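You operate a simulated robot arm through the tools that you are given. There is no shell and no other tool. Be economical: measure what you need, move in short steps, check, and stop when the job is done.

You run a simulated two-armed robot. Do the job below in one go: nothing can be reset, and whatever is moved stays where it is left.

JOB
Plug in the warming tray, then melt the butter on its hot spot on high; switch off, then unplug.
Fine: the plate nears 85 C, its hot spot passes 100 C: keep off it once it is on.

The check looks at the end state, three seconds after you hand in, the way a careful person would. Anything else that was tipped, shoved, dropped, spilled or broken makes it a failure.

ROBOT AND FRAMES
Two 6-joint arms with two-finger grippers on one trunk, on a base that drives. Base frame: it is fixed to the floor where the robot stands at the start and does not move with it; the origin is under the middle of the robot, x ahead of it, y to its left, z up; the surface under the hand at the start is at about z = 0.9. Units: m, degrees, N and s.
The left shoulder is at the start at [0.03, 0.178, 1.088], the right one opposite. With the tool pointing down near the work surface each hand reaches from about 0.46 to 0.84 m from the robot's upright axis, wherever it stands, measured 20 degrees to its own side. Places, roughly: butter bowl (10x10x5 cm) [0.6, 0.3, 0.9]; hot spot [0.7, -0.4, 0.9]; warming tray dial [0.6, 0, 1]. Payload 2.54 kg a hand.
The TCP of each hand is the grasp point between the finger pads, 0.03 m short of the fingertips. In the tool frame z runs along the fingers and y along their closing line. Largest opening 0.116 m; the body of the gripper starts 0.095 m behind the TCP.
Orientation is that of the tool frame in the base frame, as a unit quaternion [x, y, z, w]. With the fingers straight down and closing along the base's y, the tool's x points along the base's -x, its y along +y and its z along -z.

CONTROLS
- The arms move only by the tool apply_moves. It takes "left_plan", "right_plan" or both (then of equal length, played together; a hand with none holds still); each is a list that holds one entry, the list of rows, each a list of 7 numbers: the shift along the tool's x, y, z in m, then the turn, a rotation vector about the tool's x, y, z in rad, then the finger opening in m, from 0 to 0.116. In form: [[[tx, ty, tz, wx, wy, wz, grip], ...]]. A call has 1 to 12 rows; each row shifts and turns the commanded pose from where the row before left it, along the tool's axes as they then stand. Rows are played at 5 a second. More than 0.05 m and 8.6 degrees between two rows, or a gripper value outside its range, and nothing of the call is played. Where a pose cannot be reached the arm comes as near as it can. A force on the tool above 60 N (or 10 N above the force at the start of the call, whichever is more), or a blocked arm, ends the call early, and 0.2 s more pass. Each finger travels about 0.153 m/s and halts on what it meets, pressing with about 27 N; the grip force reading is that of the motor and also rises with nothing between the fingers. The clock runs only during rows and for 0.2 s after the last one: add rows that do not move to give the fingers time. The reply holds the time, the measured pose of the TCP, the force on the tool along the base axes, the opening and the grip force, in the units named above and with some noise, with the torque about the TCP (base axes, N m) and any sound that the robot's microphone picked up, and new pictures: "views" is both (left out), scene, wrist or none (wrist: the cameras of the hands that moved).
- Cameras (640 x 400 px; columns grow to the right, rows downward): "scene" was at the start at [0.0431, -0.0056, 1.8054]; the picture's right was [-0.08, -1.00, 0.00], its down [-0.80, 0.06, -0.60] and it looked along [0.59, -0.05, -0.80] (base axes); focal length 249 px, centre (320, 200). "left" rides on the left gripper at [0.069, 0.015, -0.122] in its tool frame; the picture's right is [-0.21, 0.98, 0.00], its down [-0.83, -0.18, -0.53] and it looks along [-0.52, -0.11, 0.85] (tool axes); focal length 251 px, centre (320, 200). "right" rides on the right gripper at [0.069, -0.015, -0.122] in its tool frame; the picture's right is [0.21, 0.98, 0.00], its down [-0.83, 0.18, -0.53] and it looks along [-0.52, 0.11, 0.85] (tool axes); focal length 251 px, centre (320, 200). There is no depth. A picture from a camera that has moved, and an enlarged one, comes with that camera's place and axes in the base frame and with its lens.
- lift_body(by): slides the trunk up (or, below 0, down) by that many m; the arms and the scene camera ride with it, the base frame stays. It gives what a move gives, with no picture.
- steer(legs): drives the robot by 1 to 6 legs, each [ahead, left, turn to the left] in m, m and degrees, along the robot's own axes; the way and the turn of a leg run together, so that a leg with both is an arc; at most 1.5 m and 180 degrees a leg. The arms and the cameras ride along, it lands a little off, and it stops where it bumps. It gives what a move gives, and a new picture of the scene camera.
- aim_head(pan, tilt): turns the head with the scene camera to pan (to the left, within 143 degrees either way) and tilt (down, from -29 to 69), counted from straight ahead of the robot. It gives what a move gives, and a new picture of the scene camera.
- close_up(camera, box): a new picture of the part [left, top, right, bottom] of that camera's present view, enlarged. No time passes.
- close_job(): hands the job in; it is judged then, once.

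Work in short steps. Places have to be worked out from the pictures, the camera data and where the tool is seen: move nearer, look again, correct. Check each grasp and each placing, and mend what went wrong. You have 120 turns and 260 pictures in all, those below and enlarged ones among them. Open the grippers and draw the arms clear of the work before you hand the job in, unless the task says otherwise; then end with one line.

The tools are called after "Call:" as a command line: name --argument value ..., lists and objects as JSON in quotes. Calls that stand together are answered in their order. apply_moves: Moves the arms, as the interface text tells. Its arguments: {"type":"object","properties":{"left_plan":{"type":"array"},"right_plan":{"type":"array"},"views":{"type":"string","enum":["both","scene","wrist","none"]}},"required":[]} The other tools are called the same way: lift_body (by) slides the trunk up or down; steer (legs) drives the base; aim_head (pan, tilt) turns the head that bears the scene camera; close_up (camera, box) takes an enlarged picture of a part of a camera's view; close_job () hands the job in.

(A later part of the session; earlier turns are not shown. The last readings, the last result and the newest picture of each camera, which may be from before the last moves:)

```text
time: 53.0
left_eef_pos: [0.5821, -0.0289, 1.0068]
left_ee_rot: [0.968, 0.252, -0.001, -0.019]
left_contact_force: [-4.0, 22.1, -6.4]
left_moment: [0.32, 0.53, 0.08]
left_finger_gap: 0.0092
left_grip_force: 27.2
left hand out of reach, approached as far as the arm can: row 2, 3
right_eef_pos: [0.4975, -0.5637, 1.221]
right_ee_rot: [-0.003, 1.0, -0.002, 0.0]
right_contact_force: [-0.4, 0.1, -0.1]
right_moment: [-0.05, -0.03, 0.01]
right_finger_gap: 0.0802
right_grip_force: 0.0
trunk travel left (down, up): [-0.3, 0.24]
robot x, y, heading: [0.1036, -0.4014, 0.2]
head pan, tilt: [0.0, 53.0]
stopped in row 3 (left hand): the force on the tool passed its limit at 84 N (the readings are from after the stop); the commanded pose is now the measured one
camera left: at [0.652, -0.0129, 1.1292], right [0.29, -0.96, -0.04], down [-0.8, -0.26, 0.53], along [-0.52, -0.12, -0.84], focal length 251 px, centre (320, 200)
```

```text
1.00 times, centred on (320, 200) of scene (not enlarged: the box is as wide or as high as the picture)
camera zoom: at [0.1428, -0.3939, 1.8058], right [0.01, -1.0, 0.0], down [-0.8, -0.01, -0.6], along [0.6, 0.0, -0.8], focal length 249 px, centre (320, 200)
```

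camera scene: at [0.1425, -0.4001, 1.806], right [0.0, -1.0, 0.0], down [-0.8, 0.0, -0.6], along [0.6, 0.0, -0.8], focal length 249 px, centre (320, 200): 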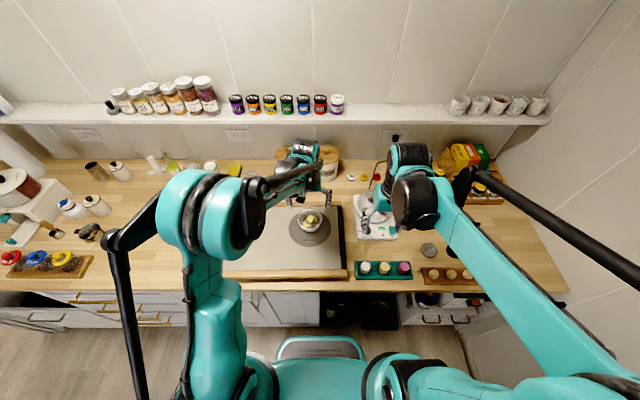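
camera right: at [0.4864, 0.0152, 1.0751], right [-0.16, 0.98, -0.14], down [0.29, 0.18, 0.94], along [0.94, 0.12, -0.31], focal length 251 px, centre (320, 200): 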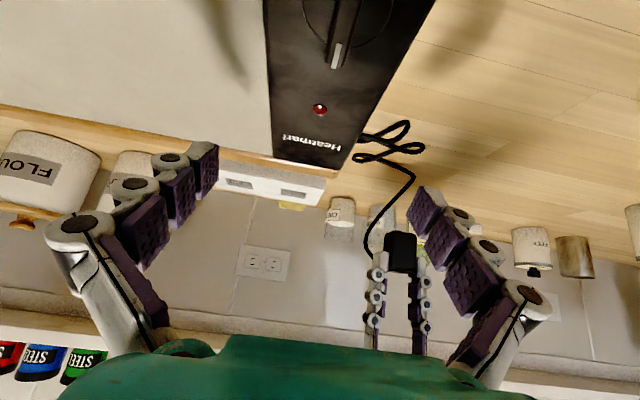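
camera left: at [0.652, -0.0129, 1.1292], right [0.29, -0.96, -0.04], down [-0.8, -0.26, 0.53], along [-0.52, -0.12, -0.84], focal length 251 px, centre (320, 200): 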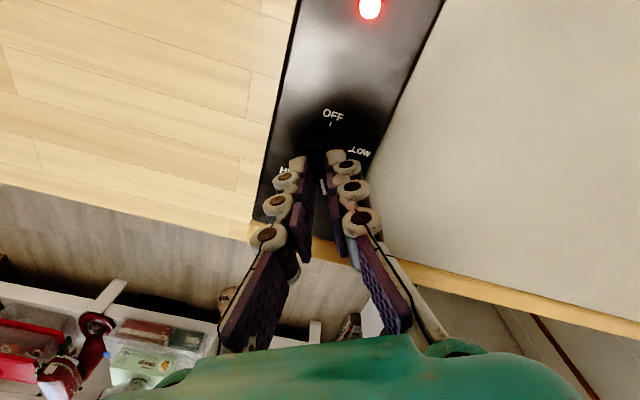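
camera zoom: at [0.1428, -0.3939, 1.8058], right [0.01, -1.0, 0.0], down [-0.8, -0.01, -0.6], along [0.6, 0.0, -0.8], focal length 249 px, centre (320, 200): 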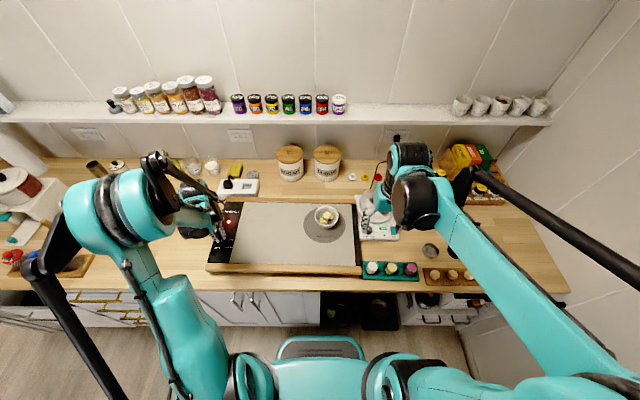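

The tray was dragged ~5 cm right, and it seems the teal rack beside it was nudged ~2 cm. I'll fix both: first release the knob and rise, correcting the hand's yaw back toward comfortable range.

Call:
apply_moves --left_plan '[[[0, 0, 0, 0, 0, 0, 0.03], [0, 0, 0, 0, 0, 0, 0.05], [0, 0, -0.03, 0, 0, 0, 0.05], [0, 0, -0.04, 0, 0, -0.14, 0.05], [0, 0, 0, 0, 0, -0.14, 0.05], [0, 0, 0, 0, 0, -0.14, 0.05], [0, 0, 0, 0, 0, -0.14, 0.05], [0, 0, 0, 0, 0, -0.14, 0.05], [0, 0, 0, 0, 0, -0.14, 0.05], [0, 0, 0, 0, 0, -0.14, 0.05], [0, 0, 0, 0, 0, -0.14, 0.05], [0, 0, 0, 0, 0, -0.14, 0.05]]]' --views "none"

Call:
apply_moves --left_plan '[[[0, 0, 0, 0, 0, -0.146, 0.05], [0, 0, 0, 0, 0, -0.146, 0.05], [0, 0, 0, 0, 0, -0.146, 0.05], [0, 0, 0, 0, 0, -0.146, 0.05], [0, 0, 0, 0, 0, -0.146, 0.05], [0, 0, 0, 0, 0, -0.146, 0.05], [0, 0, 0, 0, 0, -0.146, 0.05], [0, 0, 0, 0, 0, -0.146, 0.05], [0, 0, 0, 0, 0, -0.146, 0.05]]]' --views "both"

```text
time: 55.6
left_eef_pos: [0.5845, -0.0355, 1.0777]
left_ee_rot: [0.635, 0.773, 0.01, -0.015]
left_contact_force: [-0.1, 0.4, 0.2]
left_moment: [0.0, 0.01, 0.01]
left_finger_gap: 0.05
left_grip_force: 0.0
right_eef_pos: [0.4983, -0.5683, 1.2221]
right_ee_rot: [-0.003, 1.0, -0.001, 0.0]
right_contact_force: [0.0, 0.4, 0.2]
right_moment: [0.0, 0.01, -0.02]
right_finger_gap: 0.08
right_grip_force: 0.1
trunk travel left (down, up): [-0.3, 0.24]
robot x, y, heading: [0.0993, -0.3967, 0.1]
head pan, tilt: [0.0, 53.0]
```

```text
time: 57.6
left_eef_pos: [0.5849, -0.0358, 1.0775]
left_ee_rot: [0.031, 0.999, 0.017, -0.007]
left_contact_force: [0.1, 0.1, -0.8]
left_moment: [-0.02, -0.02, 0.01]
left_finger_gap: 0.0501
left_grip_force: 0.1
right_eef_pos: [0.497, -0.5683, 1.2209]
right_ee_rot: [-0.002, 1.0, -0.001, 0.001]
right_contact_force: [-0.2, 0.1, -0.2]
right_moment: [0.01, 0.03, 0.0]
right_finger_gap: 0.0803
right_grip_force: 0.0
trunk travel left (down, up): [-0.3, 0.24]
robot x, y, heading: [0.0981, -0.3996, 0.2]
head pan, tilt: [0.0, 53.0]
camera scene: at [0.1435, -0.3994, 1.806], right [0.01, -1.0, 0.0], down [-0.8, 0.0, -0.6], along [0.6, 0.0, -0.8], focal length 249 px, centre (320, 200)
camera left: at [0.5186, -0.0224, 1.2022], right [0.27, 0.96, 0.03], down [0.82, -0.25, 0.52], along [0.5, -0.12, -0.86], focal length 251 px, centre (320, 200)
```

scene: 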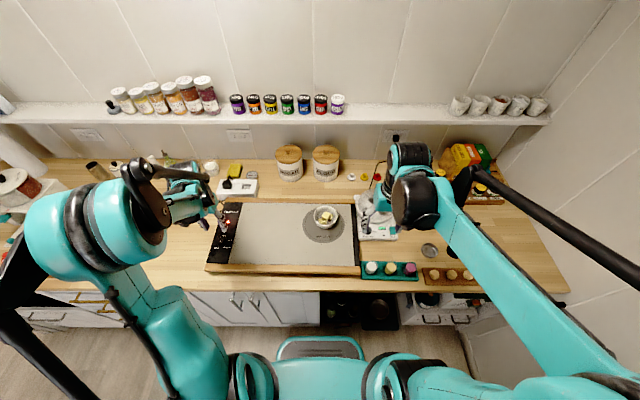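
left: 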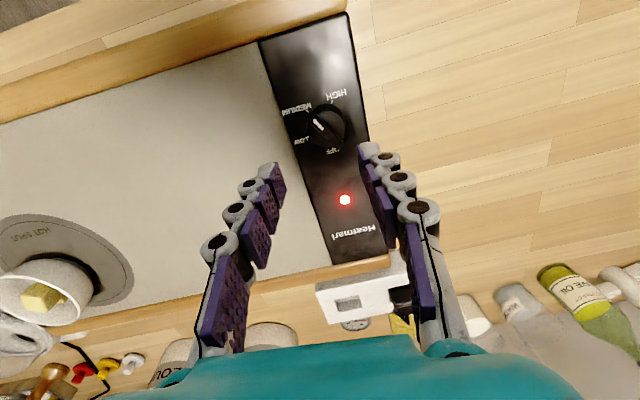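

The dial is at MEDIUM and LED is lit; tray shifted, bowl still on the hot spot. I level the hand, turn it to match the ridge (~−40°), and look closely at the knob.

Call:
apply_moves --left_plan '[[[0, 0, 0, 0.034, -0.013, 0, 0.05], [0, 0, 0, 0, 0, -0.14, 0.05], [0, 0, 0, 0, 0, -0.14, 0.05], [0, 0, 0, 0, 0, -0.14, 0.05], [0, 0, 0, 0, 0, -0.14, 0.05], [0, 0, 0, 0, 0, -0.1, 0.05]]]' --views "none"

Call:
close_up --camera "left" --box '[220, 80, 420, 205]'

```text
time: 59.0
left_eef_pos: [0.5834, -0.0357, 1.0761]
left_ee_rot: [-0.295, 0.955, 0.0, 0.0]
left_contact_force: [-1.0, -0.5, -0.9]
left_moment: [-0.03, 0.01, -0.01]
left_finger_gap: 0.0499
left_grip_force: 0.2
right_eef_pos: [0.4968, -0.5694, 1.2211]
right_ee_rot: [-0.002, 1.0, 0.0, 0.0]
right_contact_force: [-0.2, 0.2, 0.0]
right_moment: [-0.01, 0.02, 0.01]
right_finger_gap: 0.0799
right_grip_force: 0.0
trunk travel left (down, up): [-0.3, 0.24]
robot x, y, heading: [0.0971, -0.3995, 0.3]
head pan, tilt: [0.0, 53.0]
```

```text
3.20 times, centred on (320, 142) of left
camera zoom: at [0.5195, -0.0637, 1.2008], right [-0.37, 0.93, 0.0], down [0.79, 0.32, 0.53], along [0.49, 0.2, -0.85], focal length 805 px, centre (320, 384)
```

zoom: 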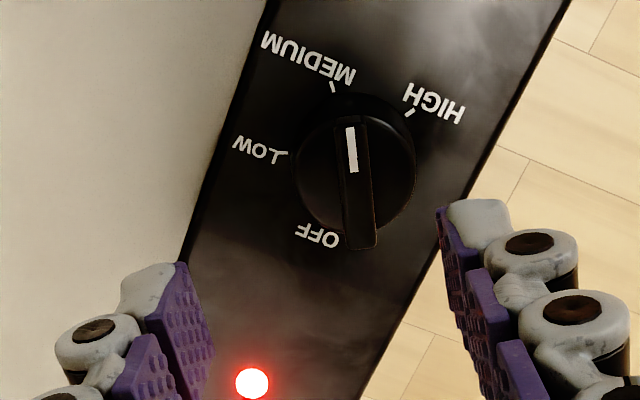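

Knob centre ≈[0.581, −0.028], ridge yaw −28° in hand terms. I align, descend to ridge height and grip.

Call:
apply_moves --left_plan '[[[-0.002, 0.008, 0, 0, 0, 0.105, 0.05], [0, 0, 0.03, 0, 0, 0, 0.045], [0, 0, 0.025, 0, 0, 0, 0.045], [0, 0, 0.0135, 0, 0, 0, 0.045], [0, 0, 0, 0, 0, 0, 0.02], [0, 0, 0, 0, 0, 0, 0.002], [0, 0, 0, 0, 0, 0, 0.002]]]' --views "none"

Call:
close_up --camera "left" --box '[220, 100, 420, 225]'

```text
time: 60.6
left_eef_pos: [0.5817, -0.028, 1.0083]
left_ee_rot: [-0.244, 0.97, 0.0, 0.0]
left_contact_force: [-5.3, 10.6, -0.6]
left_moment: [0.46, -0.2, 0.05]
left_finger_gap: 0.0088
left_grip_force: 26.9
right_eef_pos: [0.4973, -0.5662, 1.2215]
right_ee_rot: [-0.003, 1.0, -0.001, 0.001]
right_contact_force: [-0.4, -0.6, -1.2]
right_moment: [-0.04, 0.04, -0.03]
right_finger_gap: 0.0803
right_grip_force: 0.0
trunk travel left (down, up): [-0.3, 0.24]
robot x, y, heading: [0.0985, -0.4009, 0.2]
head pan, tilt: [0.0, 53.0]
```

```text
3.20 times, centred on (320, 162) of left
camera zoom: at [0.513, -0.0479, 1.1312], right [-0.27, 0.96, 0.0], down [0.81, 0.23, 0.53], along [0.51, 0.14, -0.85], focal length 805 px, centre (320, 320)
```

zoom: 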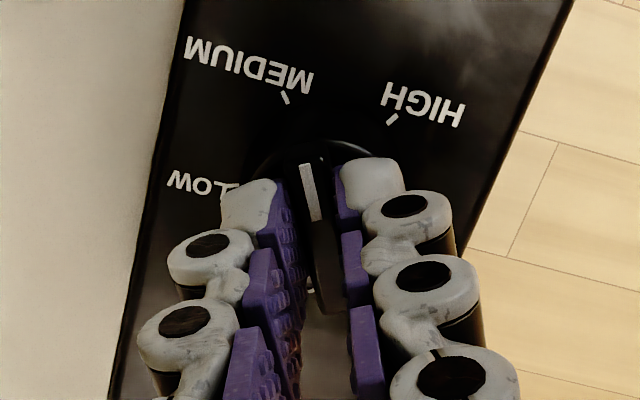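

Gripped again. I turn the remaining ~60° toward HIGH.

Call:
apply_moves --left_plan '[[[0, 0, 0, 0, 0, 0.13, 0.002], [0, 0, 0, 0, 0, 0.13, 0.002], [0, 0, 0, 0, 0, 0.13, 0.002], [0, 0, 0, 0, 0, 0.13, 0.002], [0, 0, 0, 0, 0, 0.13, 0.002], [0, 0, 0, 0, 0, 0.13, 0.002], [0, 0, 0, 0, 0, 0.13, 0.002], [0, 0, 0, 0, 0, 0.13, 0.002]]]' --views "wrist"

Call:
close_up --camera "left" --box '[220, 80, 420, 205]'

```text
time: 62.4
left_eef_pos: [0.5816, -0.0246, 1.008]
left_ee_rot: [0.272, 0.962, 0.001, -0.001]
left_contact_force: [-8.1, 26.0, -0.1]
left_moment: [0.6, 0.05, 0.46]
left_finger_gap: 0.0088
left_grip_force: 26.4
right_eef_pos: [0.4973, -0.5641, 1.2217]
right_ee_rot: [-0.003, 1.0, -0.002, 0.0]
right_contact_force: [0.1, -0.5, -0.6]
right_moment: [0.0, 0.04, 0.02]
right_finger_gap: 0.0798
right_grip_force: 0.1
trunk travel left (down, up): [-0.3, 0.24]
robot x, y, heading: [0.1003, -0.3982, 0.2]
head pan, tilt: [0.0, 53.0]
camera left: at [0.5301, 0.0232, 1.1312], right [0.69, 0.72, 0.0], down [0.61, -0.59, 0.53], along [0.38, -0.37, -0.85], focal length 251 px, centre (320, 200)
```

left: 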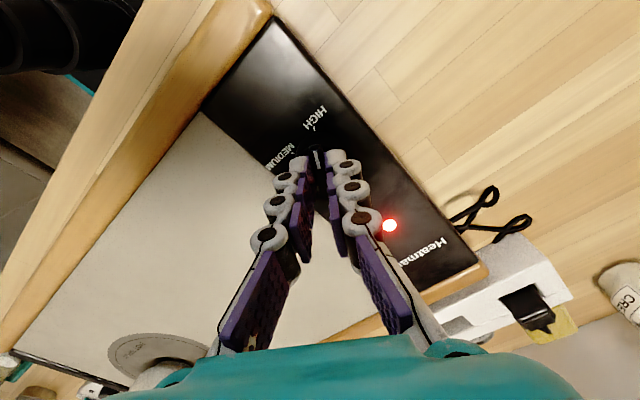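

```text
3.20 times, centred on (320, 142) of left
camera zoom: at [0.5301, 0.0232, 1.1312], right [0.69, 0.72, 0.0], down [0.61, -0.59, 0.53], along [0.38, -0.37, -0.85], focal length 805 px, centre (320, 384)
```

zoom: 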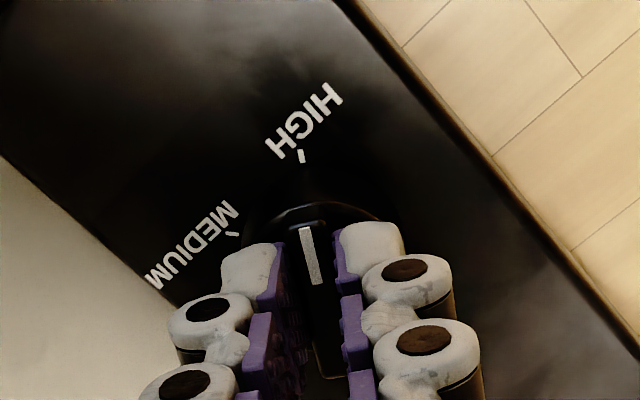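

The pointer is on HIGH (a stop is felt). Still holding the knob, I now gently slide the tray back by about [−0.025, +0.048] to where it stood.

Call:
apply_moves --left_plan '[[[0.006, 0.0035, 0, 0, 0, -0.03, 0.002], [0.008, 0.005, 0, 0, 0, 0, 0.002], [0.008, 0.005, 0, 0, 0, 0, 0.002], [0.008, 0.005, 0, 0, 0, 0, 0.002], [0.008, 0.005, 0, 0, 0, 0, 0.002], [0.006, 0.004, 0, 0, 0, 0, 0.002], [0.003, 0.001, 0, 0, 0, 0, 0.002]]]' --views "scene"

Call:
close_up --camera "scene" --box '[150, 130, 440, 295]'

```text
time: 64.0
left_eef_pos: [0.5562, 0.02, 1.009]
left_ee_rot: [0.256, 0.967, 0.0, -0.001]
left_contact_force: [7.0, -12.7, 2.3]
left_moment: [-0.45, -0.36, 0.05]
left_finger_gap: 0.0088
left_grip_force: 26.8
right_eef_pos: [0.498, -0.5692, 1.221]
right_ee_rot: [-0.003, 1.0, 0.0, 0.0]
right_contact_force: [-0.3, 0.1, 0.0]
right_moment: [0.0, -0.03, 0.03]
right_finger_gap: 0.08
right_grip_force: 0.1
trunk travel left (down, up): [-0.3, 0.24]
robot x, y, heading: [0.1023, -0.3957, 0.5]
head pan, tilt: [0.0, 53.0]
camera scene: at [0.1443, -0.4013, 1.8061], right [0.01, -1.0, 0.0], down [-0.8, 0.0, -0.6], along [0.6, 0.0, -0.8], focal length 249 px, centre (320, 200)
```

scene: 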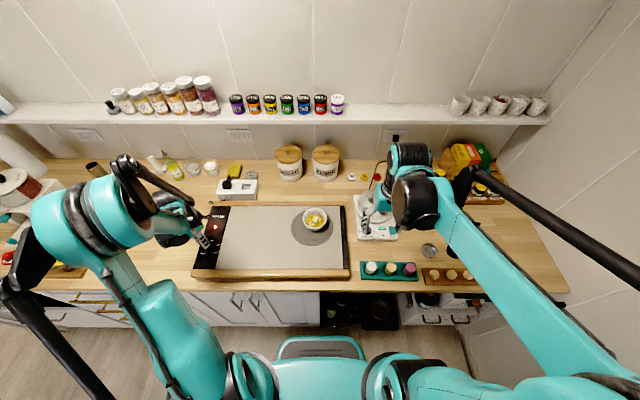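

```text
2.21 times, centred on (295, 212) of scene
camera zoom: at [0.1443, -0.4013, 1.8061], right [0.01, -1.0, 0.0], down [-0.8, 0.0, -0.6], along [0.6, 0.0, -0.8], focal length 550 px, centre (375, 172)
```

zoom: 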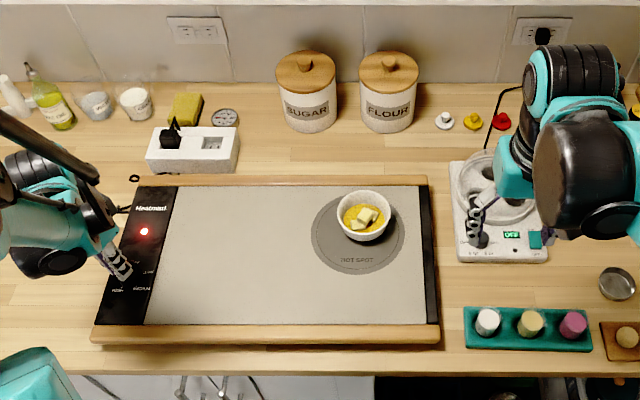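

The tray is nearly back (≈6 mm short) and the butter is already pooling. I nudge a bit further, then release the knob and rise.

Call:
apply_moves --left_plan '[[[0.002, 0.003, 0, 0, 0, 0, 0.002], [0.002, 0.003, 0, 0, 0, 0, 0.002], [0, 0, 0, 0, 0, 0, 0.03], [0, 0, 0, 0, 0, 0, 0.05], [0, 0, -0.03, 0, 0, 0, 0.05], [0, 0, -0.04, 0, 0, 0, 0.05]]]' --views "wrist"

Call:
close_up --camera "scene" --box '[150, 130, 440, 295]'

```text
time: 65.4
left_eef_pos: [0.5536, 0.0254, 1.0824]
left_ee_rot: [0.257, 0.967, 0.0, 0.0]
left_contact_force: [-0.4, 0.8, 0.4]
left_moment: [0.04, 0.02, 0.01]
left_finger_gap: 0.0502
left_grip_force: 0.0
right_eef_pos: [0.4971, -0.5682, 1.2216]
right_ee_rot: [-0.003, 1.0, 0.0, 0.0]
right_contact_force: [-0.5, 0.8, -0.8]
right_moment: [0.02, -0.01, -0.01]
right_finger_gap: 0.0801
right_grip_force: 0.1
trunk travel left (down, up): [-0.3, 0.24]
robot x, y, heading: [0.1003, -0.3981, 0.2]
head pan, tilt: [0.0, 53.0]
camera left: at [0.5008, 0.0715, 1.204], right [0.67, 0.74, 0.0], down [0.63, -0.57, 0.53], along [0.4, -0.36, -0.85], focal length 251 px, centre (320, 200)
```

left: 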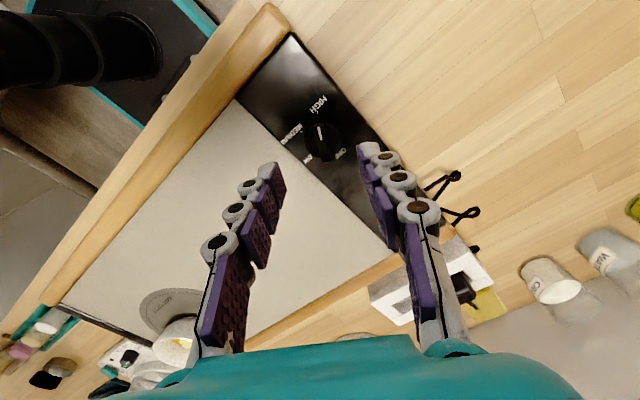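

```text
2.21 times, centred on (295, 212) of scene
camera zoom: at [0.1422, -0.4006, 1.8061], right [0.01, -1.0, 0.0], down [-0.8, 0.0, -0.6], along [0.6, 0.0, -0.8], focal length 550 px, centre (375, 172)
```

zoom: 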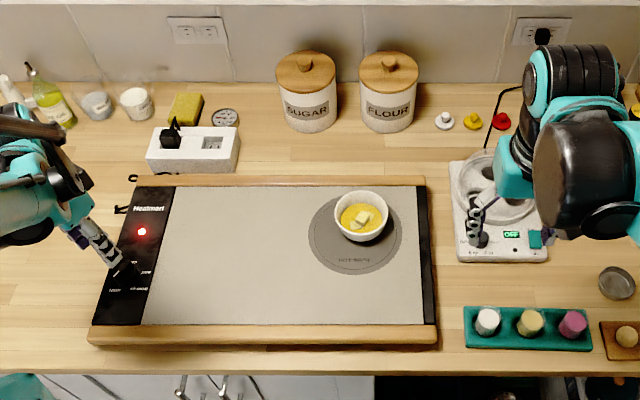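

The tray is back, the dial on HIGH, butter melting quickly. I hold here and check again in ~2 s.

Call:
apply_moves --left_plan '[[[0, 0, 0, 0, 0, 0, 0.05], [0, 0, 0, 0, 0, 0, 0.05], [0, 0, 0, 0, 0, 0, 0.05], [0, 0, 0, 0, 0, 0, 0.05], [0, 0, 0, 0, 0, 0, 0.05], [0, 0, 0, 0, 0, 0, 0.05], [0, 0, 0, 0, 0, 0, 0.05], [0, 0, 0, 0, 0, 0, 0.05], [0, 0, 0, 0, 0, 0, 0.05], [0, 0, 0, 0, 0, 0, 0.05]]]' --views "none"

Call:
close_up --camera "scene" --box '[290, 190, 345, 240]'

Call:
close_up --camera "left" --box '[240, 80, 400, 180]'

```text
time: 67.6
left_eef_pos: [0.5539, 0.0257, 1.0802]
left_ee_rot: [0.256, 0.967, -0.001, 0.0]
left_contact_force: [0.6, -1.0, 0.3]
left_moment: [0.0, 0.01, -0.01]
left_finger_gap: 0.0501
left_grip_force: 0.1
right_eef_pos: [0.4985, -0.5686, 1.2211]
right_ee_rot: [-0.002, 1.0, 0.0, 0.0]
right_contact_force: [0.5, 0.2, -0.3]
right_moment: [0.0, -0.01, -0.01]
right_finger_gap: 0.08
right_grip_force: 0.1
trunk travel left (down, up): [-0.3, 0.24]
robot x, y, heading: [0.0975, -0.4036, 0.1]
head pan, tilt: [0.0, 53.0]
```

```text
8.00 times, centred on (318, 215) of scene
camera zoom: at [0.1435, -0.3994, 1.806], right [0.01, -1.0, 0.0], down [-0.8, 0.0, -0.6], along [0.6, 0.0, -0.8], focal length 1994 px, centre (340, 80)
```

zoom: 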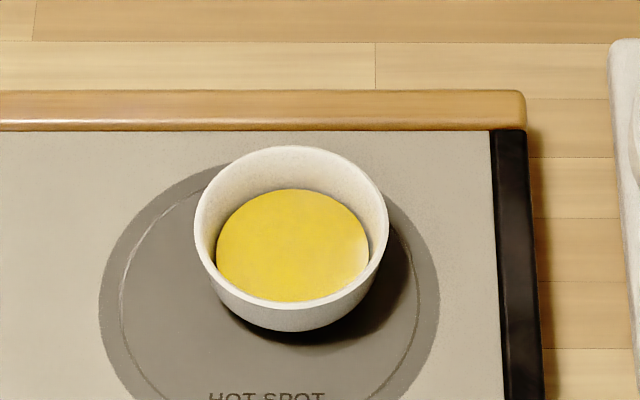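

```text
4.00 times, centred on (320, 130) of left
camera zoom: at [0.5018, 0.0724, 1.2031], right [0.67, 0.74, 0.0], down [0.63, -0.57, 0.53], along [0.4, -0.36, -0.85], focal length 1006 px, centre (320, 480)
```

zoom: 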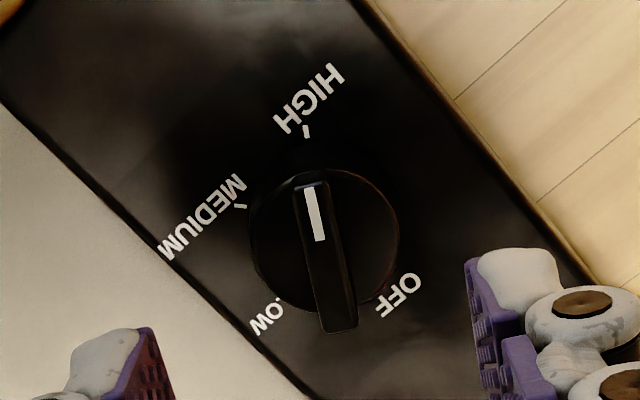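

The butter is fully melted and the pointer was exactly on HIGH. Now I switch off: descend, grip the ridge and turn counter-clockwise.

Call:
apply_moves --left_plan '[[[-0.003, 0.0005, 0.03, 0, 0, 0, 0.045], [0, 0, 0.03, 0, 0, 0, 0.045], [0, 0, 0.012, 0, 0, 0, 0.045], [0, 0, 0, 0, 0, 0, 0.02], [0, 0, 0, 0, 0, 0, 0.002], [0, 0, 0, 0, 0, 0, 0.002], [0, 0, 0, 0, 0, -0.14, 0.002], [0, 0, 0, 0, 0, -0.14, 0.002], [0, 0, 0, 0, 0, -0.14, 0.002], [0, 0, 0, 0, 0, -0.14, 0.002]]]' --views "wrist"

```text
time: 69.8
left_eef_pos: [0.5584, 0.0244, 1.0074]
left_ee_rot: [-0.021, 1.0, 0.0, 0.001]
left_contact_force: [1.3, -15.1, -0.5]
left_moment: [-0.4, 0.03, -0.1]
left_finger_gap: 0.0089
left_grip_force: 27.0
right_eef_pos: [0.4987, -0.5697, 1.2202]
right_ee_rot: [-0.003, 1.0, 0.001, 0.0]
right_contact_force: [0.1, -0.3, -0.7]
right_moment: [-0.05, 0.03, 0.0]
right_finger_gap: 0.0799
right_grip_force: 0.0
trunk travel left (down, up): [-0.3, 0.24]
robot x, y, heading: [0.1004, -0.4011, 0.2]
head pan, tilt: [0.0, 53.0]
camera left: at [0.4886, 0.0346, 1.1312], right [0.17, 0.98, 0.0], down [0.83, -0.15, 0.53], along [0.53, -0.09, -0.85], focal length 251 px, centre (320, 200)
```

left: 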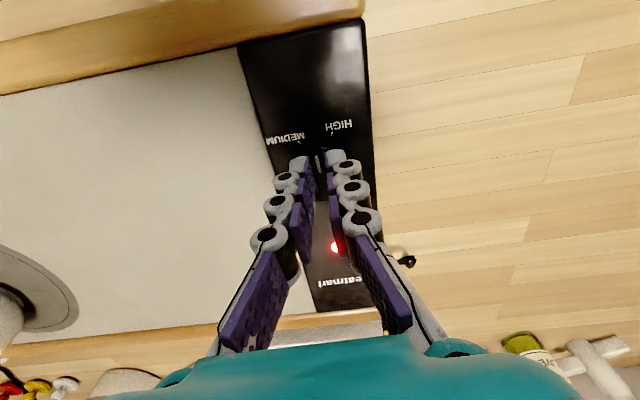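

The dial follows. I shift 1 mm to relieve side force and continue counter-clockwise in short steps.

Call:
apply_moves --left_plan '[[[0, -0.0015, 0, 0, 0, -0.14, 0.002], [0, 0, 0, 0, 0, -0.14, 0.002], [0, 0, 0, 0, 0, -0.14, 0.002], [0, 0, 0, 0, 0, -0.14, 0.002], [0, 0, 0, 0, 0, -0.14, 0.002]]]' --views "none"

```text
time: 71.0
left_eef_pos: [0.5578, 0.0224, 1.0072]
left_ee_rot: [-0.362, 0.932, 0.001, 0.0]
left_contact_force: [11.1, -20.4, 14.2]
left_moment: [-0.36, -0.47, -0.16]
left_finger_gap: 0.0087
left_grip_force: 26.8
right_eef_pos: [0.4976, -0.5717, 1.2202]
right_ee_rot: [-0.003, 1.0, 0.001, 0.0]
right_contact_force: [-0.1, -0.6, -0.2]
right_moment: [0.01, 0.01, 0.0]
right_finger_gap: 0.08
right_grip_force: 0.1
trunk travel left (down, up): [-0.3, 0.24]
robot x, y, heading: [0.1014, -0.3994, 0.3]
head pan, tilt: [0.0, 53.0]
```

Side force suggests the axis is slightly off; I correct by ~2.5 mm and keep turning.

Call:
apply_moves --left_plan '[[[0.001, -0.0025, -0.001, 0, 0, -0.1, 0.002], [0, 0, 0, 0, 0, -0.14, 0.002], [0, 0, 0, 0, 0, -0.14, 0.002], [0, 0, 0, 0, 0, -0.14, 0.002]]]' --views "wrist"

```text
time: 72.0
left_eef_pos: [0.5593, 0.0207, 1.0079]
left_ee_rot: [-0.59, 0.807, 0.001, -0.001]
left_contact_force: [5.2, -10.3, 0.5]
left_moment: [0.11, -0.23, -0.06]
left_finger_gap: 0.0087
left_grip_force: 27.0
right_eef_pos: [0.498, -0.5695, 1.221]
right_ee_rot: [-0.003, 1.0, 0.0, -0.001]
right_contact_force: [-0.1, 0.4, 0.4]
right_moment: [0.0, -0.01, 0.0]
right_finger_gap: 0.0801
right_grip_force: 0.0
trunk travel left (down, up): [-0.3, 0.24]
robot x, y, heading: [0.101, -0.401, 0.2]
head pan, tilt: [0.0, 53.0]
camera left: at [0.524, -0.0412, 1.1309], right [-0.87, 0.5, 0.0], down [0.42, 0.73, 0.53], along [0.26, 0.46, -0.85], focal length 251 px, centre (320, 200)
```

left: 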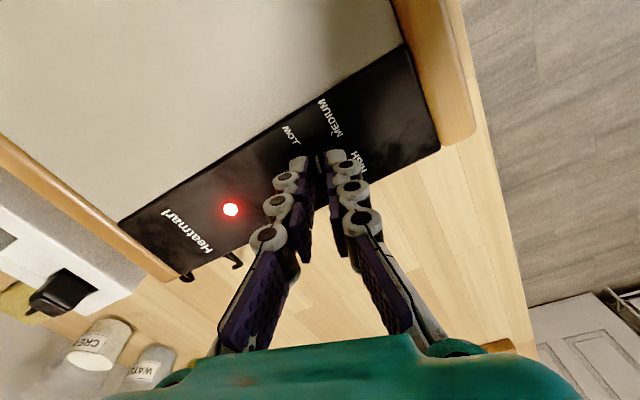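

At about 108°. To stay clear of wrist limits I release, rise, and swing the hand +180° to regrip.

Call:
apply_moves --left_plan '[[[0, 0, 0, 0, 0, 0, 0.03], [0, 0, 0, 0, 0, 0, 0.05], [0, 0, -0.04, 0, 0, 0, 0.05], [0, 0, 0, 0, 0, 0.146, 0.05], [0, 0, 0, 0, 0, 0.146, 0.05], [0, 0, 0, 0, 0, 0.146, 0.05], [0, 0, 0, 0, 0, 0.146, 0.05], [0, 0, 0, 0, 0, 0.146, 0.05], [0, 0, 0, 0, 0, 0.146, 0.05], [0, 0, 0, 0, 0, 0.146, 0.05], [0, 0, 0, 0, 0, 0.146, 0.05], [0, 0, 0, 0, 0, 0.146, 0.05]]]' --views "none"

Call:
apply_moves --left_plan '[[[0, 0, 0, 0, 0, 0.1525, 0.05], [0, 0, 0, 0, 0, 0.1525, 0.05]]]' --views "none"

```text
time: 74.6
left_eef_pos: [0.5592, 0.0203, 1.0489]
left_ee_rot: [0.029, 1.0, -0.001, 0.0]
left_contact_force: [0.1, -0.4, -0.2]
left_moment: [0.03, 0.03, 0.0]
left_finger_gap: 0.05
left_grip_force: 0.0
right_eef_pos: [0.4967, -0.5681, 1.2212]
right_ee_rot: [-0.003, 1.0, 0.0, 0.0]
right_contact_force: [0.3, -0.2, -0.4]
right_moment: [0.0, -0.02, 0.02]
right_finger_gap: 0.0801
right_grip_force: 0.1
trunk travel left (down, up): [-0.3, 0.24]
robot x, y, heading: [0.0997, -0.3972, 0.1]
head pan, tilt: [0.0, 53.0]
```

```text
refused: row 1 steps farther than a row can; nothing moved
```

Remaining turn is ~104°; I continue in allowed steps.

Call:
apply_moves --left_plan '[[[0, 0, 0, 0, 0, 0.147, 0.05], [0, 0, 0, 0, 0, 0.147, 0.05], [0, 0, 0, 0, 0, 0.147, 0.05], [0, 0, 0, 0, 0, 0.147, 0.05], [0, 0, 0, 0, 0, 0.147, 0.05], [0, 0, 0, 0, 0, 0.147, 0.05], [0, 0, 0, 0, 0, 0.147, 0.05], [0, 0, 0, 0, 0, 0.147, 0.05], [0, 0, 0, 0, 0, 0.147, 0.05], [0, 0, 0, 0, 0, 0.147, 0.05], [0, 0, 0, 0, 0, 0.147, 0.05], [0, 0, 0, 0, 0, 0.147, 0.05]]]' --views "none"

Call:
close_up --camera "left" --box '[220, 90, 420, 215]'

```text
time: 77.2
left_eef_pos: [0.5576, 0.0219, 1.0492]
left_ee_rot: [0.79, 0.613, 0.0, 0.001]
left_contact_force: [-0.2, 0.0, 0.0]
left_moment: [-0.01, -0.01, 0.03]
left_finger_gap: 0.0498
left_grip_force: 0.1
right_eef_pos: [0.4976, -0.5674, 1.2209]
right_ee_rot: [-0.003, 1.0, 0.0, 0.0]
right_contact_force: [0.7, 0.2, -0.2]
right_moment: [-0.06, -0.03, -0.01]
right_finger_gap: 0.0798
right_grip_force: 0.1
trunk travel left (down, up): [-0.3, 0.24]
robot x, y, heading: [0.0956, -0.402, 0.3]
head pan, tilt: [0.0, 53.0]
```

```text
3.20 times, centred on (320, 152) of left
camera zoom: at [0.5906, 0.0836, 1.1713], right [0.89, -0.45, 0.0], down [-0.38, -0.76, 0.53], along [-0.24, -0.48, -0.84], focal length 805 px, centre (320, 352)
```

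zoom: 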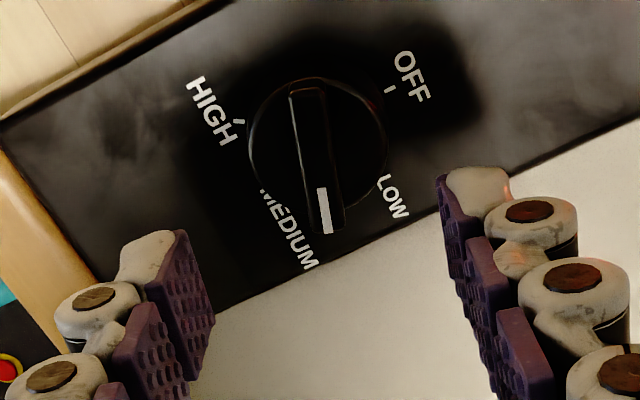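

The ridge is aligned between the fingers. I descend, grip, and turn the first part toward OFF.

Call:
apply_moves --left_plan '[[[0, 0.001, 0.025, 0, 0, 0, 0.045], [0, 0, 0.0165, 0, 0, 0, 0.045], [0, 0, 0, 0, 0, 0, 0.02], [0, 0, 0, 0, 0, 0, 0.002], [0, 0, 0, 0, 0, 0, 0.002], [0, 0, 0, 0, 0, -0.14, 0.002], [0, 0, 0, 0, 0, -0.14, 0.002], [0, 0, 0, 0, 0, -0.14, 0.002]]]' --views "none"

```text
time: 79.0
left_eef_pos: [0.5614, 0.0213, 1.0074]
left_ee_rot: [0.643, 0.766, 0.0, 0.0]
left_contact_force: [15.0, 6.7, 19.0]
left_moment: [-0.41, -0.5, -0.07]
left_finger_gap: 0.0086
left_grip_force: 26.9
right_eef_pos: [0.4983, -0.5682, 1.2208]
right_ee_rot: [-0.003, 1.0, 0.0, 0.0]
right_contact_force: [-0.9, 0.4, -0.1]
right_moment: [0.0, 0.02, 0.01]
right_finger_gap: 0.0799
right_grip_force: 0.0
trunk travel left (down, up): [-0.3, 0.24]
robot x, y, heading: [0.1034, -0.3988, 0.3]
head pan, tilt: [0.0, 53.0]
```

Following well; I relieve the side force and continue.

Call:
apply_moves --left_plan '[[[0, 0.0015, -0.0015, 0, 0, -0.1, 0.002], [0, 0, 0, 0, 0, -0.14, 0.002], [0, 0, 0, 0, 0, -0.14, 0.002], [0, 0, 0, 0, 0, -0.14, 0.002], [0, 0, 0, 0, 0, -0.14, 0.002], [0, 0, 0, 0, 0, -0.14, 0.002]]]' --views "none"

```text
time: 80.4
left_eef_pos: [0.5605, 0.0217, 1.0075]
left_ee_rot: [0.293, 0.956, -0.001, -0.002]
left_contact_force: [-0.7, 1.6, 0.0]
left_moment: [0.0, -0.04, -0.04]
left_finger_gap: 0.0088
left_grip_force: 27.5
right_eef_pos: [0.4984, -0.5675, 1.2205]
right_ee_rot: [-0.002, 1.0, -0.001, 0.0]
right_contact_force: [0.3, 1.0, -0.3]
right_moment: [0.0, 0.01, 0.0]
right_finger_gap: 0.0802
right_grip_force: 0.1
trunk travel left (down, up): [-0.3, 0.24]
robot x, y, heading: [0.1016, -0.4018, 0.2]
head pan, tilt: [0.0, 53.0]
```

About 34° remain to OFF.

Call:
apply_moves --left_plan '[[[0, 0, 0, 0, 0, -0.145, 0.002], [0, 0, 0, 0, 0, -0.145, 0.002], [0, 0, 0, 0, 0, -0.145, 0.002], [0, 0, 0, 0, 0, -0.145, 0.002], [0, 0, 0, 0, 0, -0.03, 0.002]]]' --views "wrist"

Call:
close_up --camera "left" --box '[220, 100, 420, 225]'

```text
time: 81.6
left_eef_pos: [0.5615, 0.0248, 1.0072]
left_ee_rot: [-0.007, 1.0, -0.001, 0.0]
left_contact_force: [-1.1, 9.0, 0.5]
left_moment: [0.27, 0.15, -0.07]
left_finger_gap: 0.0082
left_grip_force: 26.9
right_eef_pos: [0.4981, -0.5668, 1.2214]
right_ee_rot: [-0.003, 1.0, -0.001, 0.0]
right_contact_force: [0.5, 0.0, -0.2]
right_moment: [-0.02, -0.01, -0.02]
right_finger_gap: 0.08
right_grip_force: 0.1
trunk travel left (down, up): [-0.3, 0.24]
robot x, y, heading: [0.1004, -0.401, 0.3]
head pan, tilt: [0.0, 53.0]
camera left: at [0.4925, 0.0369, 1.1302], right [0.2, 0.98, 0.0], down [0.83, -0.17, 0.53], along [0.52, -0.11, -0.85], focal length 251 px, centre (320, 200)
```

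left: 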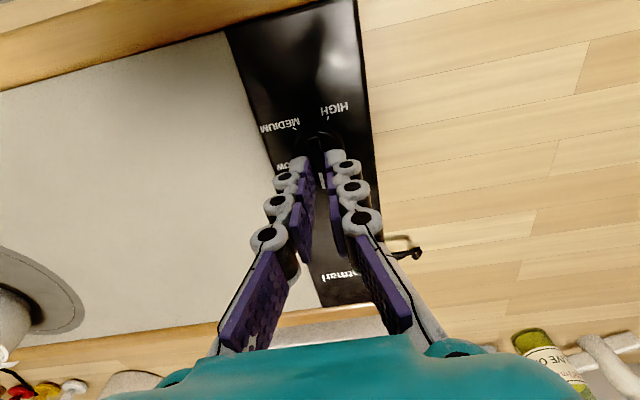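

```text
3.20 times, centred on (320, 162) of left
camera zoom: at [0.4925, 0.0369, 1.1302], right [0.2, 0.98, 0.0], down [0.83, -0.17, 0.53], along [0.52, -0.11, -0.85], focal length 805 px, centre (320, 320)
```

zoom: 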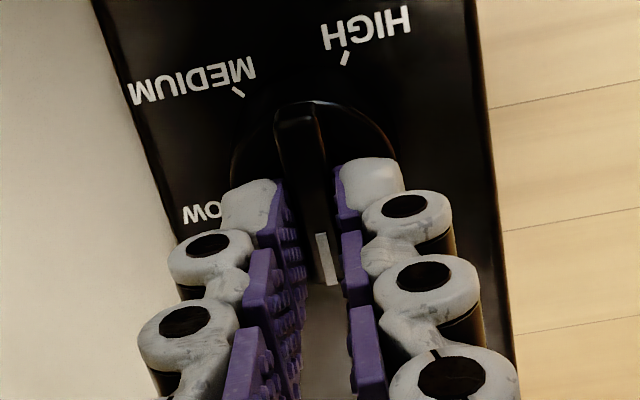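

Pointer appears at OFF. I release, rise and back off a little to see pointer and LED.

Call:
apply_moves --left_plan '[[[0, 0, 0, 0, 0, 0, 0.03], [0, 0, 0, 0, 0, 0, 0.06], [0, 0, -0.04, 0, 0, 0, 0.06], [0, 0, -0.045, 0, 0, 0, 0.08], [0, 0, 0, 0, 0, 0, 0.1]]]' --views "none"

Call:
close_up --camera "left" --box '[220, 80, 420, 265]'

Call:
close_up --camera "scene" --box '[150, 130, 440, 295]'

```text
time: 82.8
left_eef_pos: [0.5623, 0.0228, 1.0927]
left_ee_rot: [-0.006, 1.0, 0.0, -0.002]
left_contact_force: [-0.6, 1.1, -0.4]
left_moment: [-0.03, 0.01, -0.02]
left_finger_gap: 0.1002
left_grip_force: 0.0
right_eef_pos: [0.4992, -0.5677, 1.2196]
right_ee_rot: [-0.002, 1.0, 0.0, 0.0]
right_contact_force: [-0.6, -0.3, 0.0]
right_moment: [0.01, 0.0, 0.01]
right_finger_gap: 0.08
right_grip_force: 0.0
trunk travel left (down, up): [-0.3, 0.24]
robot x, y, heading: [0.1021, -0.4001, 0.2]
head pan, tilt: [0.0, 53.0]
```

```text
2.16 times, centred on (320, 172) of left
camera zoom: at [0.4925, 0.0349, 1.2159], right [0.2, 0.98, 0.0], down [0.83, -0.17, 0.53], along [0.52, -0.11, -0.85], focal length 544 px, centre (320, 260)
```

zoom: 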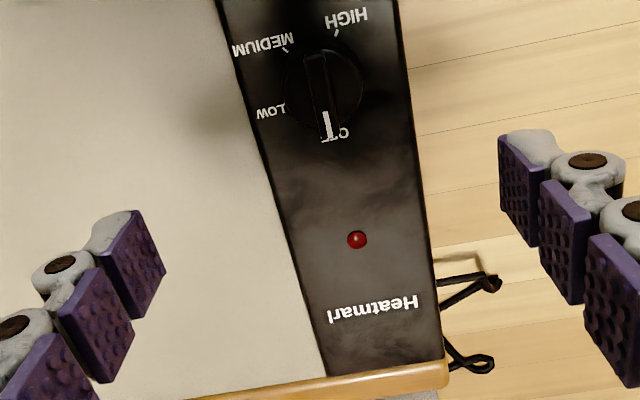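

```text
2.21 times, centred on (295, 212) of scene
camera zoom: at [0.1443, -0.3989, 1.806], right [0.01, -1.0, 0.0], down [-0.8, 0.0, -0.6], along [0.6, 0.0, -0.8], focal length 550 px, centre (375, 172)
```

zoom: 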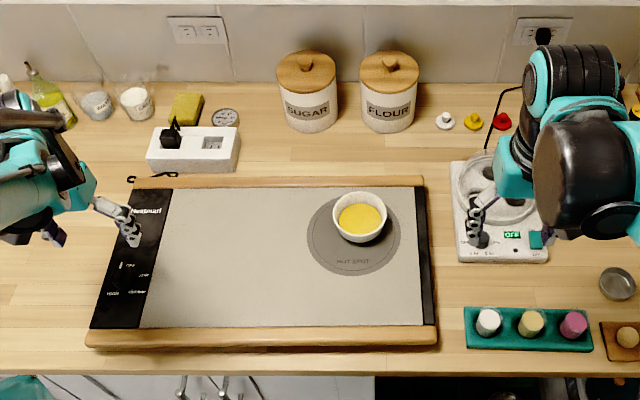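

The dial is at OFF, LED dark, butter liquid, tray back in place. Now the teal rack: I take the same close-up as before the slip to compare its position.

Call:
close_up --camera "scene" --box '[240, 180, 380, 290]'

Call:
close_up --camera "scene" --box '[340, 230, 500, 330]'

Call:
close_up --camera "right" --box '[0, 0, 640, 400]'

```text
3.64 times, centred on (310, 235) of scene
camera zoom: at [0.1443, -0.3989, 1.806], right [0.01, -1.0, 0.0], down [-0.8, 0.0, -0.6], along [0.6, 0.0, -0.8], focal length 906 px, centre (356, 73)
```

zoom: 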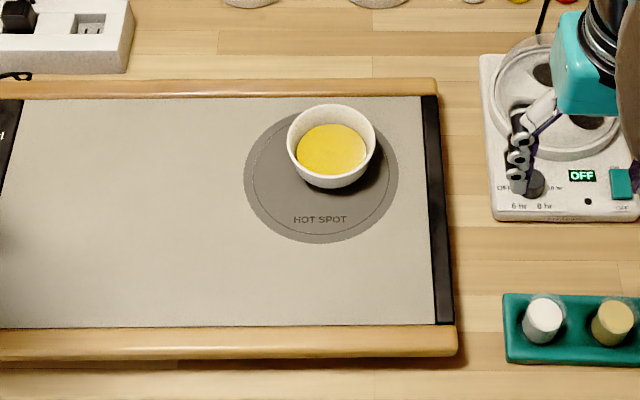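

```text
4.00 times, centred on (420, 280) of scene
camera zoom: at [0.1443, -0.3989, 1.806], right [0.01, -1.0, 0.0], down [-0.8, 0.0, -0.6], along [0.6, 0.0, -0.8], focal length 997 px, centre (-80, -120)
```

zoom: 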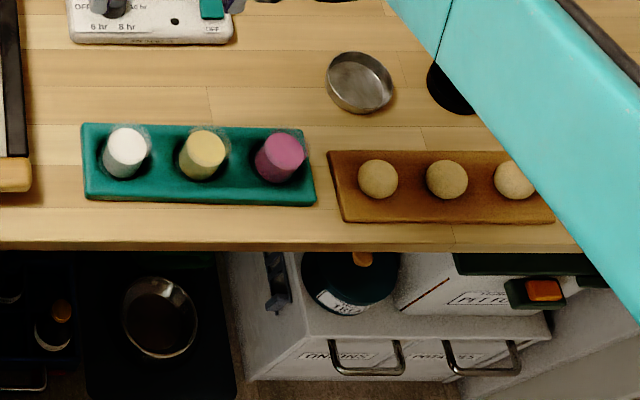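

```text
1.00 times, centred on (320, 200) of right (not enlarged: the box is as wide or as high as the picture)
camera zoom: at [0.4296, -0.584, 1.3428], right [-0.22, 0.98, 0.0], down [0.83, 0.19, 0.53], along [0.52, 0.12, -0.85], focal length 251 px, centre (320, 200)
```

zoom: 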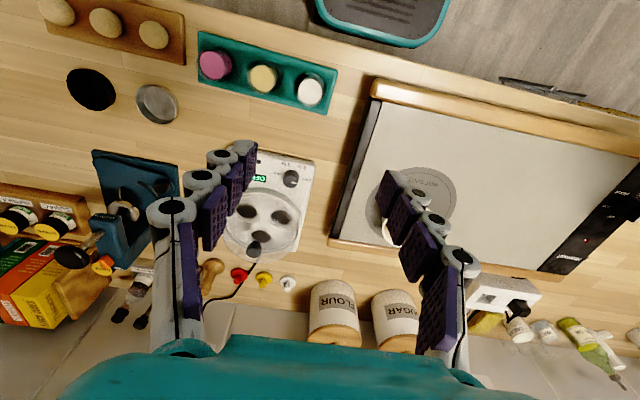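

The rack moved ~2.4 cm toward −y. I'll grip it across its width between two cups and slide it back; first back the robot up 0.1 m for reach and turn the right hand 90°.

Call:
steer --legs '[[-0.1, 0, 0]]'

Call:
apply_moves --right_plan '[[[0, 0, 0, 0, 0, 0.1428, 0.1], [0, 0, 0, 0, 0, 0.1428, 0.1], [0, 0, 0, 0, 0, 0.1428, 0.1], [0, 0, 0, 0, 0, 0.1428, 0.1], [0, 0, 0, 0, 0, 0.1428, 0.1], [0, 0, 0, 0, 0, 0.1428, 0.1], [0, 0, 0, 0, 0, 0.1428, 0.1], [0, 0, 0, 0, 0, 0.1428, 0.1], [0, 0, 0, 0, 0, 0.1428, 0.1], [0, 0, 0, 0, 0, 0.1428, 0.1], [0, 0, 0, 0, 0, 0.1428, 0.1]]]' --views "none"

Call:
apply_moves --right_plan '[[[-0.013, 0.024, 0.03, 0, 0, 0, 0.1], [-0.013, 0.024, 0.03, 0, 0, 0, 0.1], [-0.013, 0.024, 0.03, 0, 0, 0, 0.1], [-0.013, 0.02, 0.02, 0, 0, 0, 0.1], [0, 0, 0, 0, 0, 0, 0.1]]]' --views "both"

```text
time: 84.0
left_eef_pos: [0.4622, 0.021, 1.093]
left_ee_rot: [-0.005, 1.0, 0.0, -0.001]
left_contact_force: [-0.3, 0.6, -0.1]
left_moment: [0.03, -0.05, 0.0]
left_finger_gap: 0.1002
left_grip_force: 0.1
right_eef_pos: [0.4, -0.5698, 1.2223]
right_ee_rot: [-0.002, 1.0, 0.0, 0.0]
right_contact_force: [-0.3, 0.0, 0.4]
right_moment: [-0.02, -0.06, 0.02]
right_finger_gap: 0.0799
right_grip_force: 0.1
trunk travel left (down, up): [-0.3, 0.24]
robot x, y, heading: [0.0033, -0.4008, 0.1]
head pan, tilt: [0.0, 53.0]
camera scene: at [0.0446, -0.3998, 1.806], right [0.0, -1.0, 0.0], down [-0.8, 0.0, -0.6], along [0.6, 0.0, -0.8], focal length 249 px, centre (320, 200)
```

scene: 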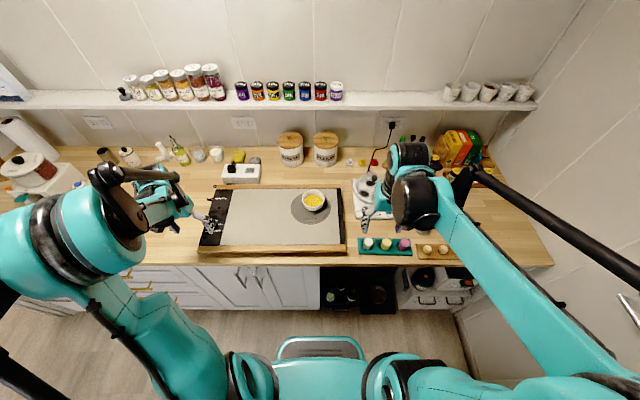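

```text
time: 86.4
left_eef_pos: [0.4631, 0.0211, 1.0933]
left_ee_rot: [-0.005, 1.0, 0.0, 0.0]
left_contact_force: [0.6, 0.6, 1.0]
left_moment: [-0.01, -0.03, 0.01]
left_finger_gap: 0.0999
left_grip_force: 0.1
right_eef_pos: [0.3991, -0.5691, 1.2207]
right_ee_rot: [0.707, 0.708, 0.0, 0.0]
right_contact_force: [-0.4, -0.3, -0.4]
right_moment: [-0.01, 0.0, -0.03]
right_finger_gap: 0.0999
right_grip_force: 0.1
trunk travel left (down, up): [-0.3, 0.24]
robot x, y, heading: [0.0008, -0.3992, 0.2]
head pan, tilt: [0.0, 53.0]
```

```text
time: 87.6
left_eef_pos: [0.4618, 0.0217, 1.0923]
left_ee_rot: [-0.007, 1.0, -0.001, 0.0]
left_contact_force: [0.2, 0.1, 0.9]
left_moment: [0.0, -0.03, -0.03]
left_finger_gap: 0.0998
left_grip_force: 0.1
right_eef_pos: [0.4912, -0.6216, 1.1127]
right_ee_rot: [0.705, 0.709, -0.001, 0.001]
right_contact_force: [-0.4, -0.6, -0.6]
right_moment: [0.03, -0.02, -0.05]
right_finger_gap: 0.1001
right_grip_force: 0.1
trunk travel left (down, up): [-0.3, 0.24]
robot x, y, heading: [0.0005, -0.3966, 0.3]
head pan, tilt: [0.0, 53.0]
camera scene: at [0.0444, -0.3993, 1.8061], right [0.0, -1.0, 0.0], down [-0.8, 0.0, -0.6], along [0.6, 0.0, -0.8], focal length 249 px, centre (320, 200)
camera right: at [0.4762, -0.5531, 1.2332], right [0.98, 0.22, 0.0], down [0.18, -0.82, 0.53], along [0.12, -0.52, -0.85], focal length 251 px, centre (320, 200)
```

scene: 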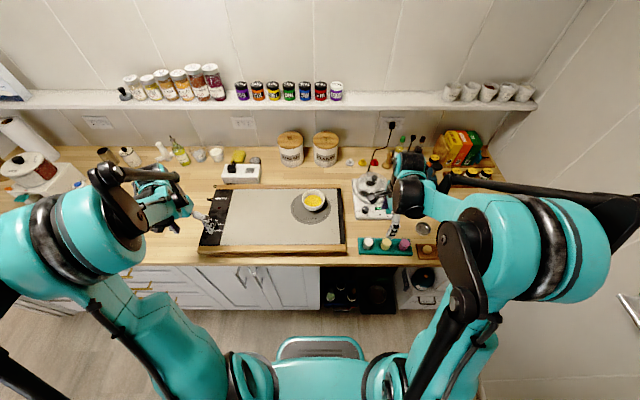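
right: 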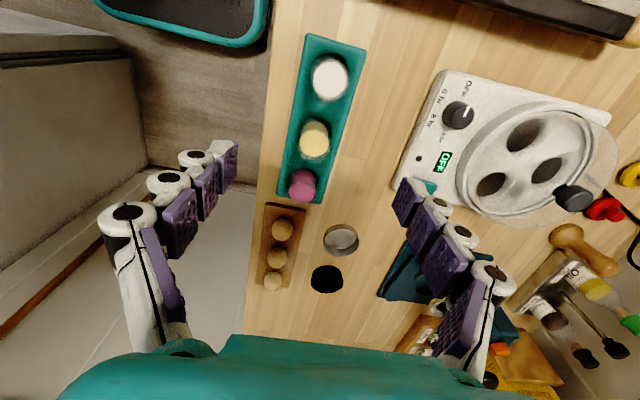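

The gap between the white and yellow cups is right below the hand at ≈[0.494, −0.620]. I descend partially and look again.

Call:
apply_moves --right_plan '[[[0, 0.002, 0.04, 0, 0, 0, 0.095], [0, 0, 0.04, 0, 0, 0, 0.095], [0, 0, 0.03, 0, 0, 0, 0.095]]]' --views "wrist"

```text
time: 88.4
left_eef_pos: [0.4645, 0.0206, 1.0925]
left_ee_rot: [-0.006, 1.0, 0.0, -0.001]
left_contact_force: [0.7, -0.3, 0.2]
left_moment: [0.0, 0.03, 0.0]
left_finger_gap: 0.0999
left_grip_force: 0.0
right_eef_pos: [0.4945, -0.6227, 1.0013]
right_ee_rot: [0.706, 0.709, -0.001, 0.0]
right_contact_force: [0.3, -0.4, 0.0]
right_moment: [-0.03, 0.03, 0.06]
right_finger_gap: 0.0951
right_grip_force: 0.0
trunk travel left (down, up): [-0.3, 0.24]
robot x, y, heading: [0.0043, -0.3981, 0.1]
head pan, tilt: [0.0, 53.0]
camera right: at [0.4791, -0.5547, 1.1223], right [0.98, 0.22, 0.0], down [0.19, -0.82, 0.53], along [0.12, -0.52, -0.85], focal length 251 px, centre (320, 200)
```

right: 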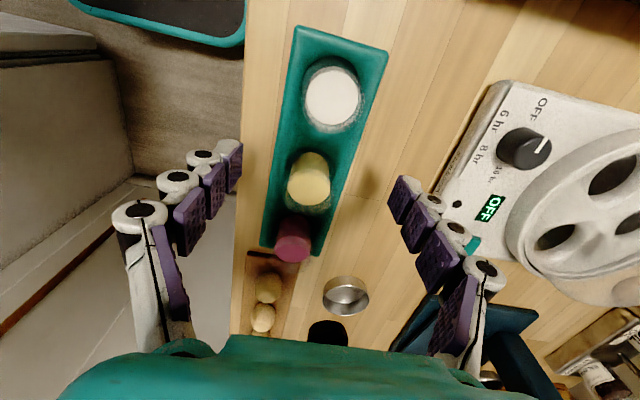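

Well centred; I widen the opening and descend so the tips straddle the rack, just above the counter.

Call:
apply_moves --right_plan '[[[0.003, 0, 0.02, 0, 0, 0, 0.108], [0, 0, 0.02, 0, 0, 0, 0.108], [0, 0, 0.015, 0, 0, 0, 0.108], [0, 0, 0.005, 0, 0, 0, 0.108]]]' --views "wrist"

```text
time: 89.4
left_eef_pos: [0.4639, 0.0217, 1.0936]
left_ee_rot: [-0.005, 1.0, 0.0, -0.001]
left_contact_force: [-0.2, 0.0, 0.7]
left_moment: [-0.01, -0.01, -0.01]
left_finger_gap: 0.0999
left_grip_force: 0.1
right_eef_pos: [0.4925, -0.6186, 0.9409]
right_ee_rot: [0.705, 0.709, 0.0, 0.0]
right_contact_force: [0.1, -0.6, -0.1]
right_moment: [0.0, 0.01, 0.02]
right_finger_gap: 0.1082
right_grip_force: 0.1
trunk travel left (down, up): [-0.3, 0.24]
robot x, y, heading: [0.0004, -0.3993, 0.4]
head pan, tilt: [0.0, 53.0]
camera right: at [0.478, -0.5498, 1.0621], right [0.98, 0.22, 0.0], down [0.19, -0.82, 0.53], along [0.12, -0.52, -0.85], focal length 251 px, centre (320, 200)
```

right: 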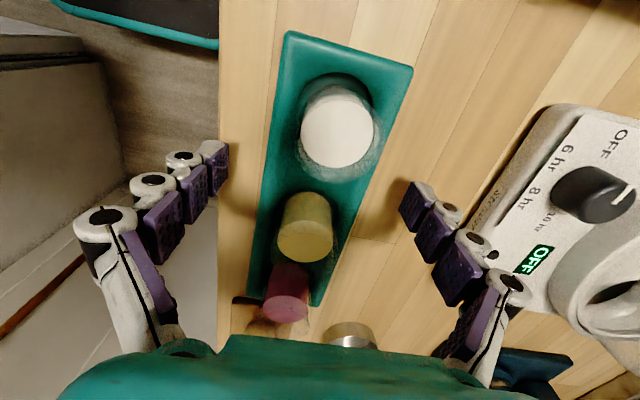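

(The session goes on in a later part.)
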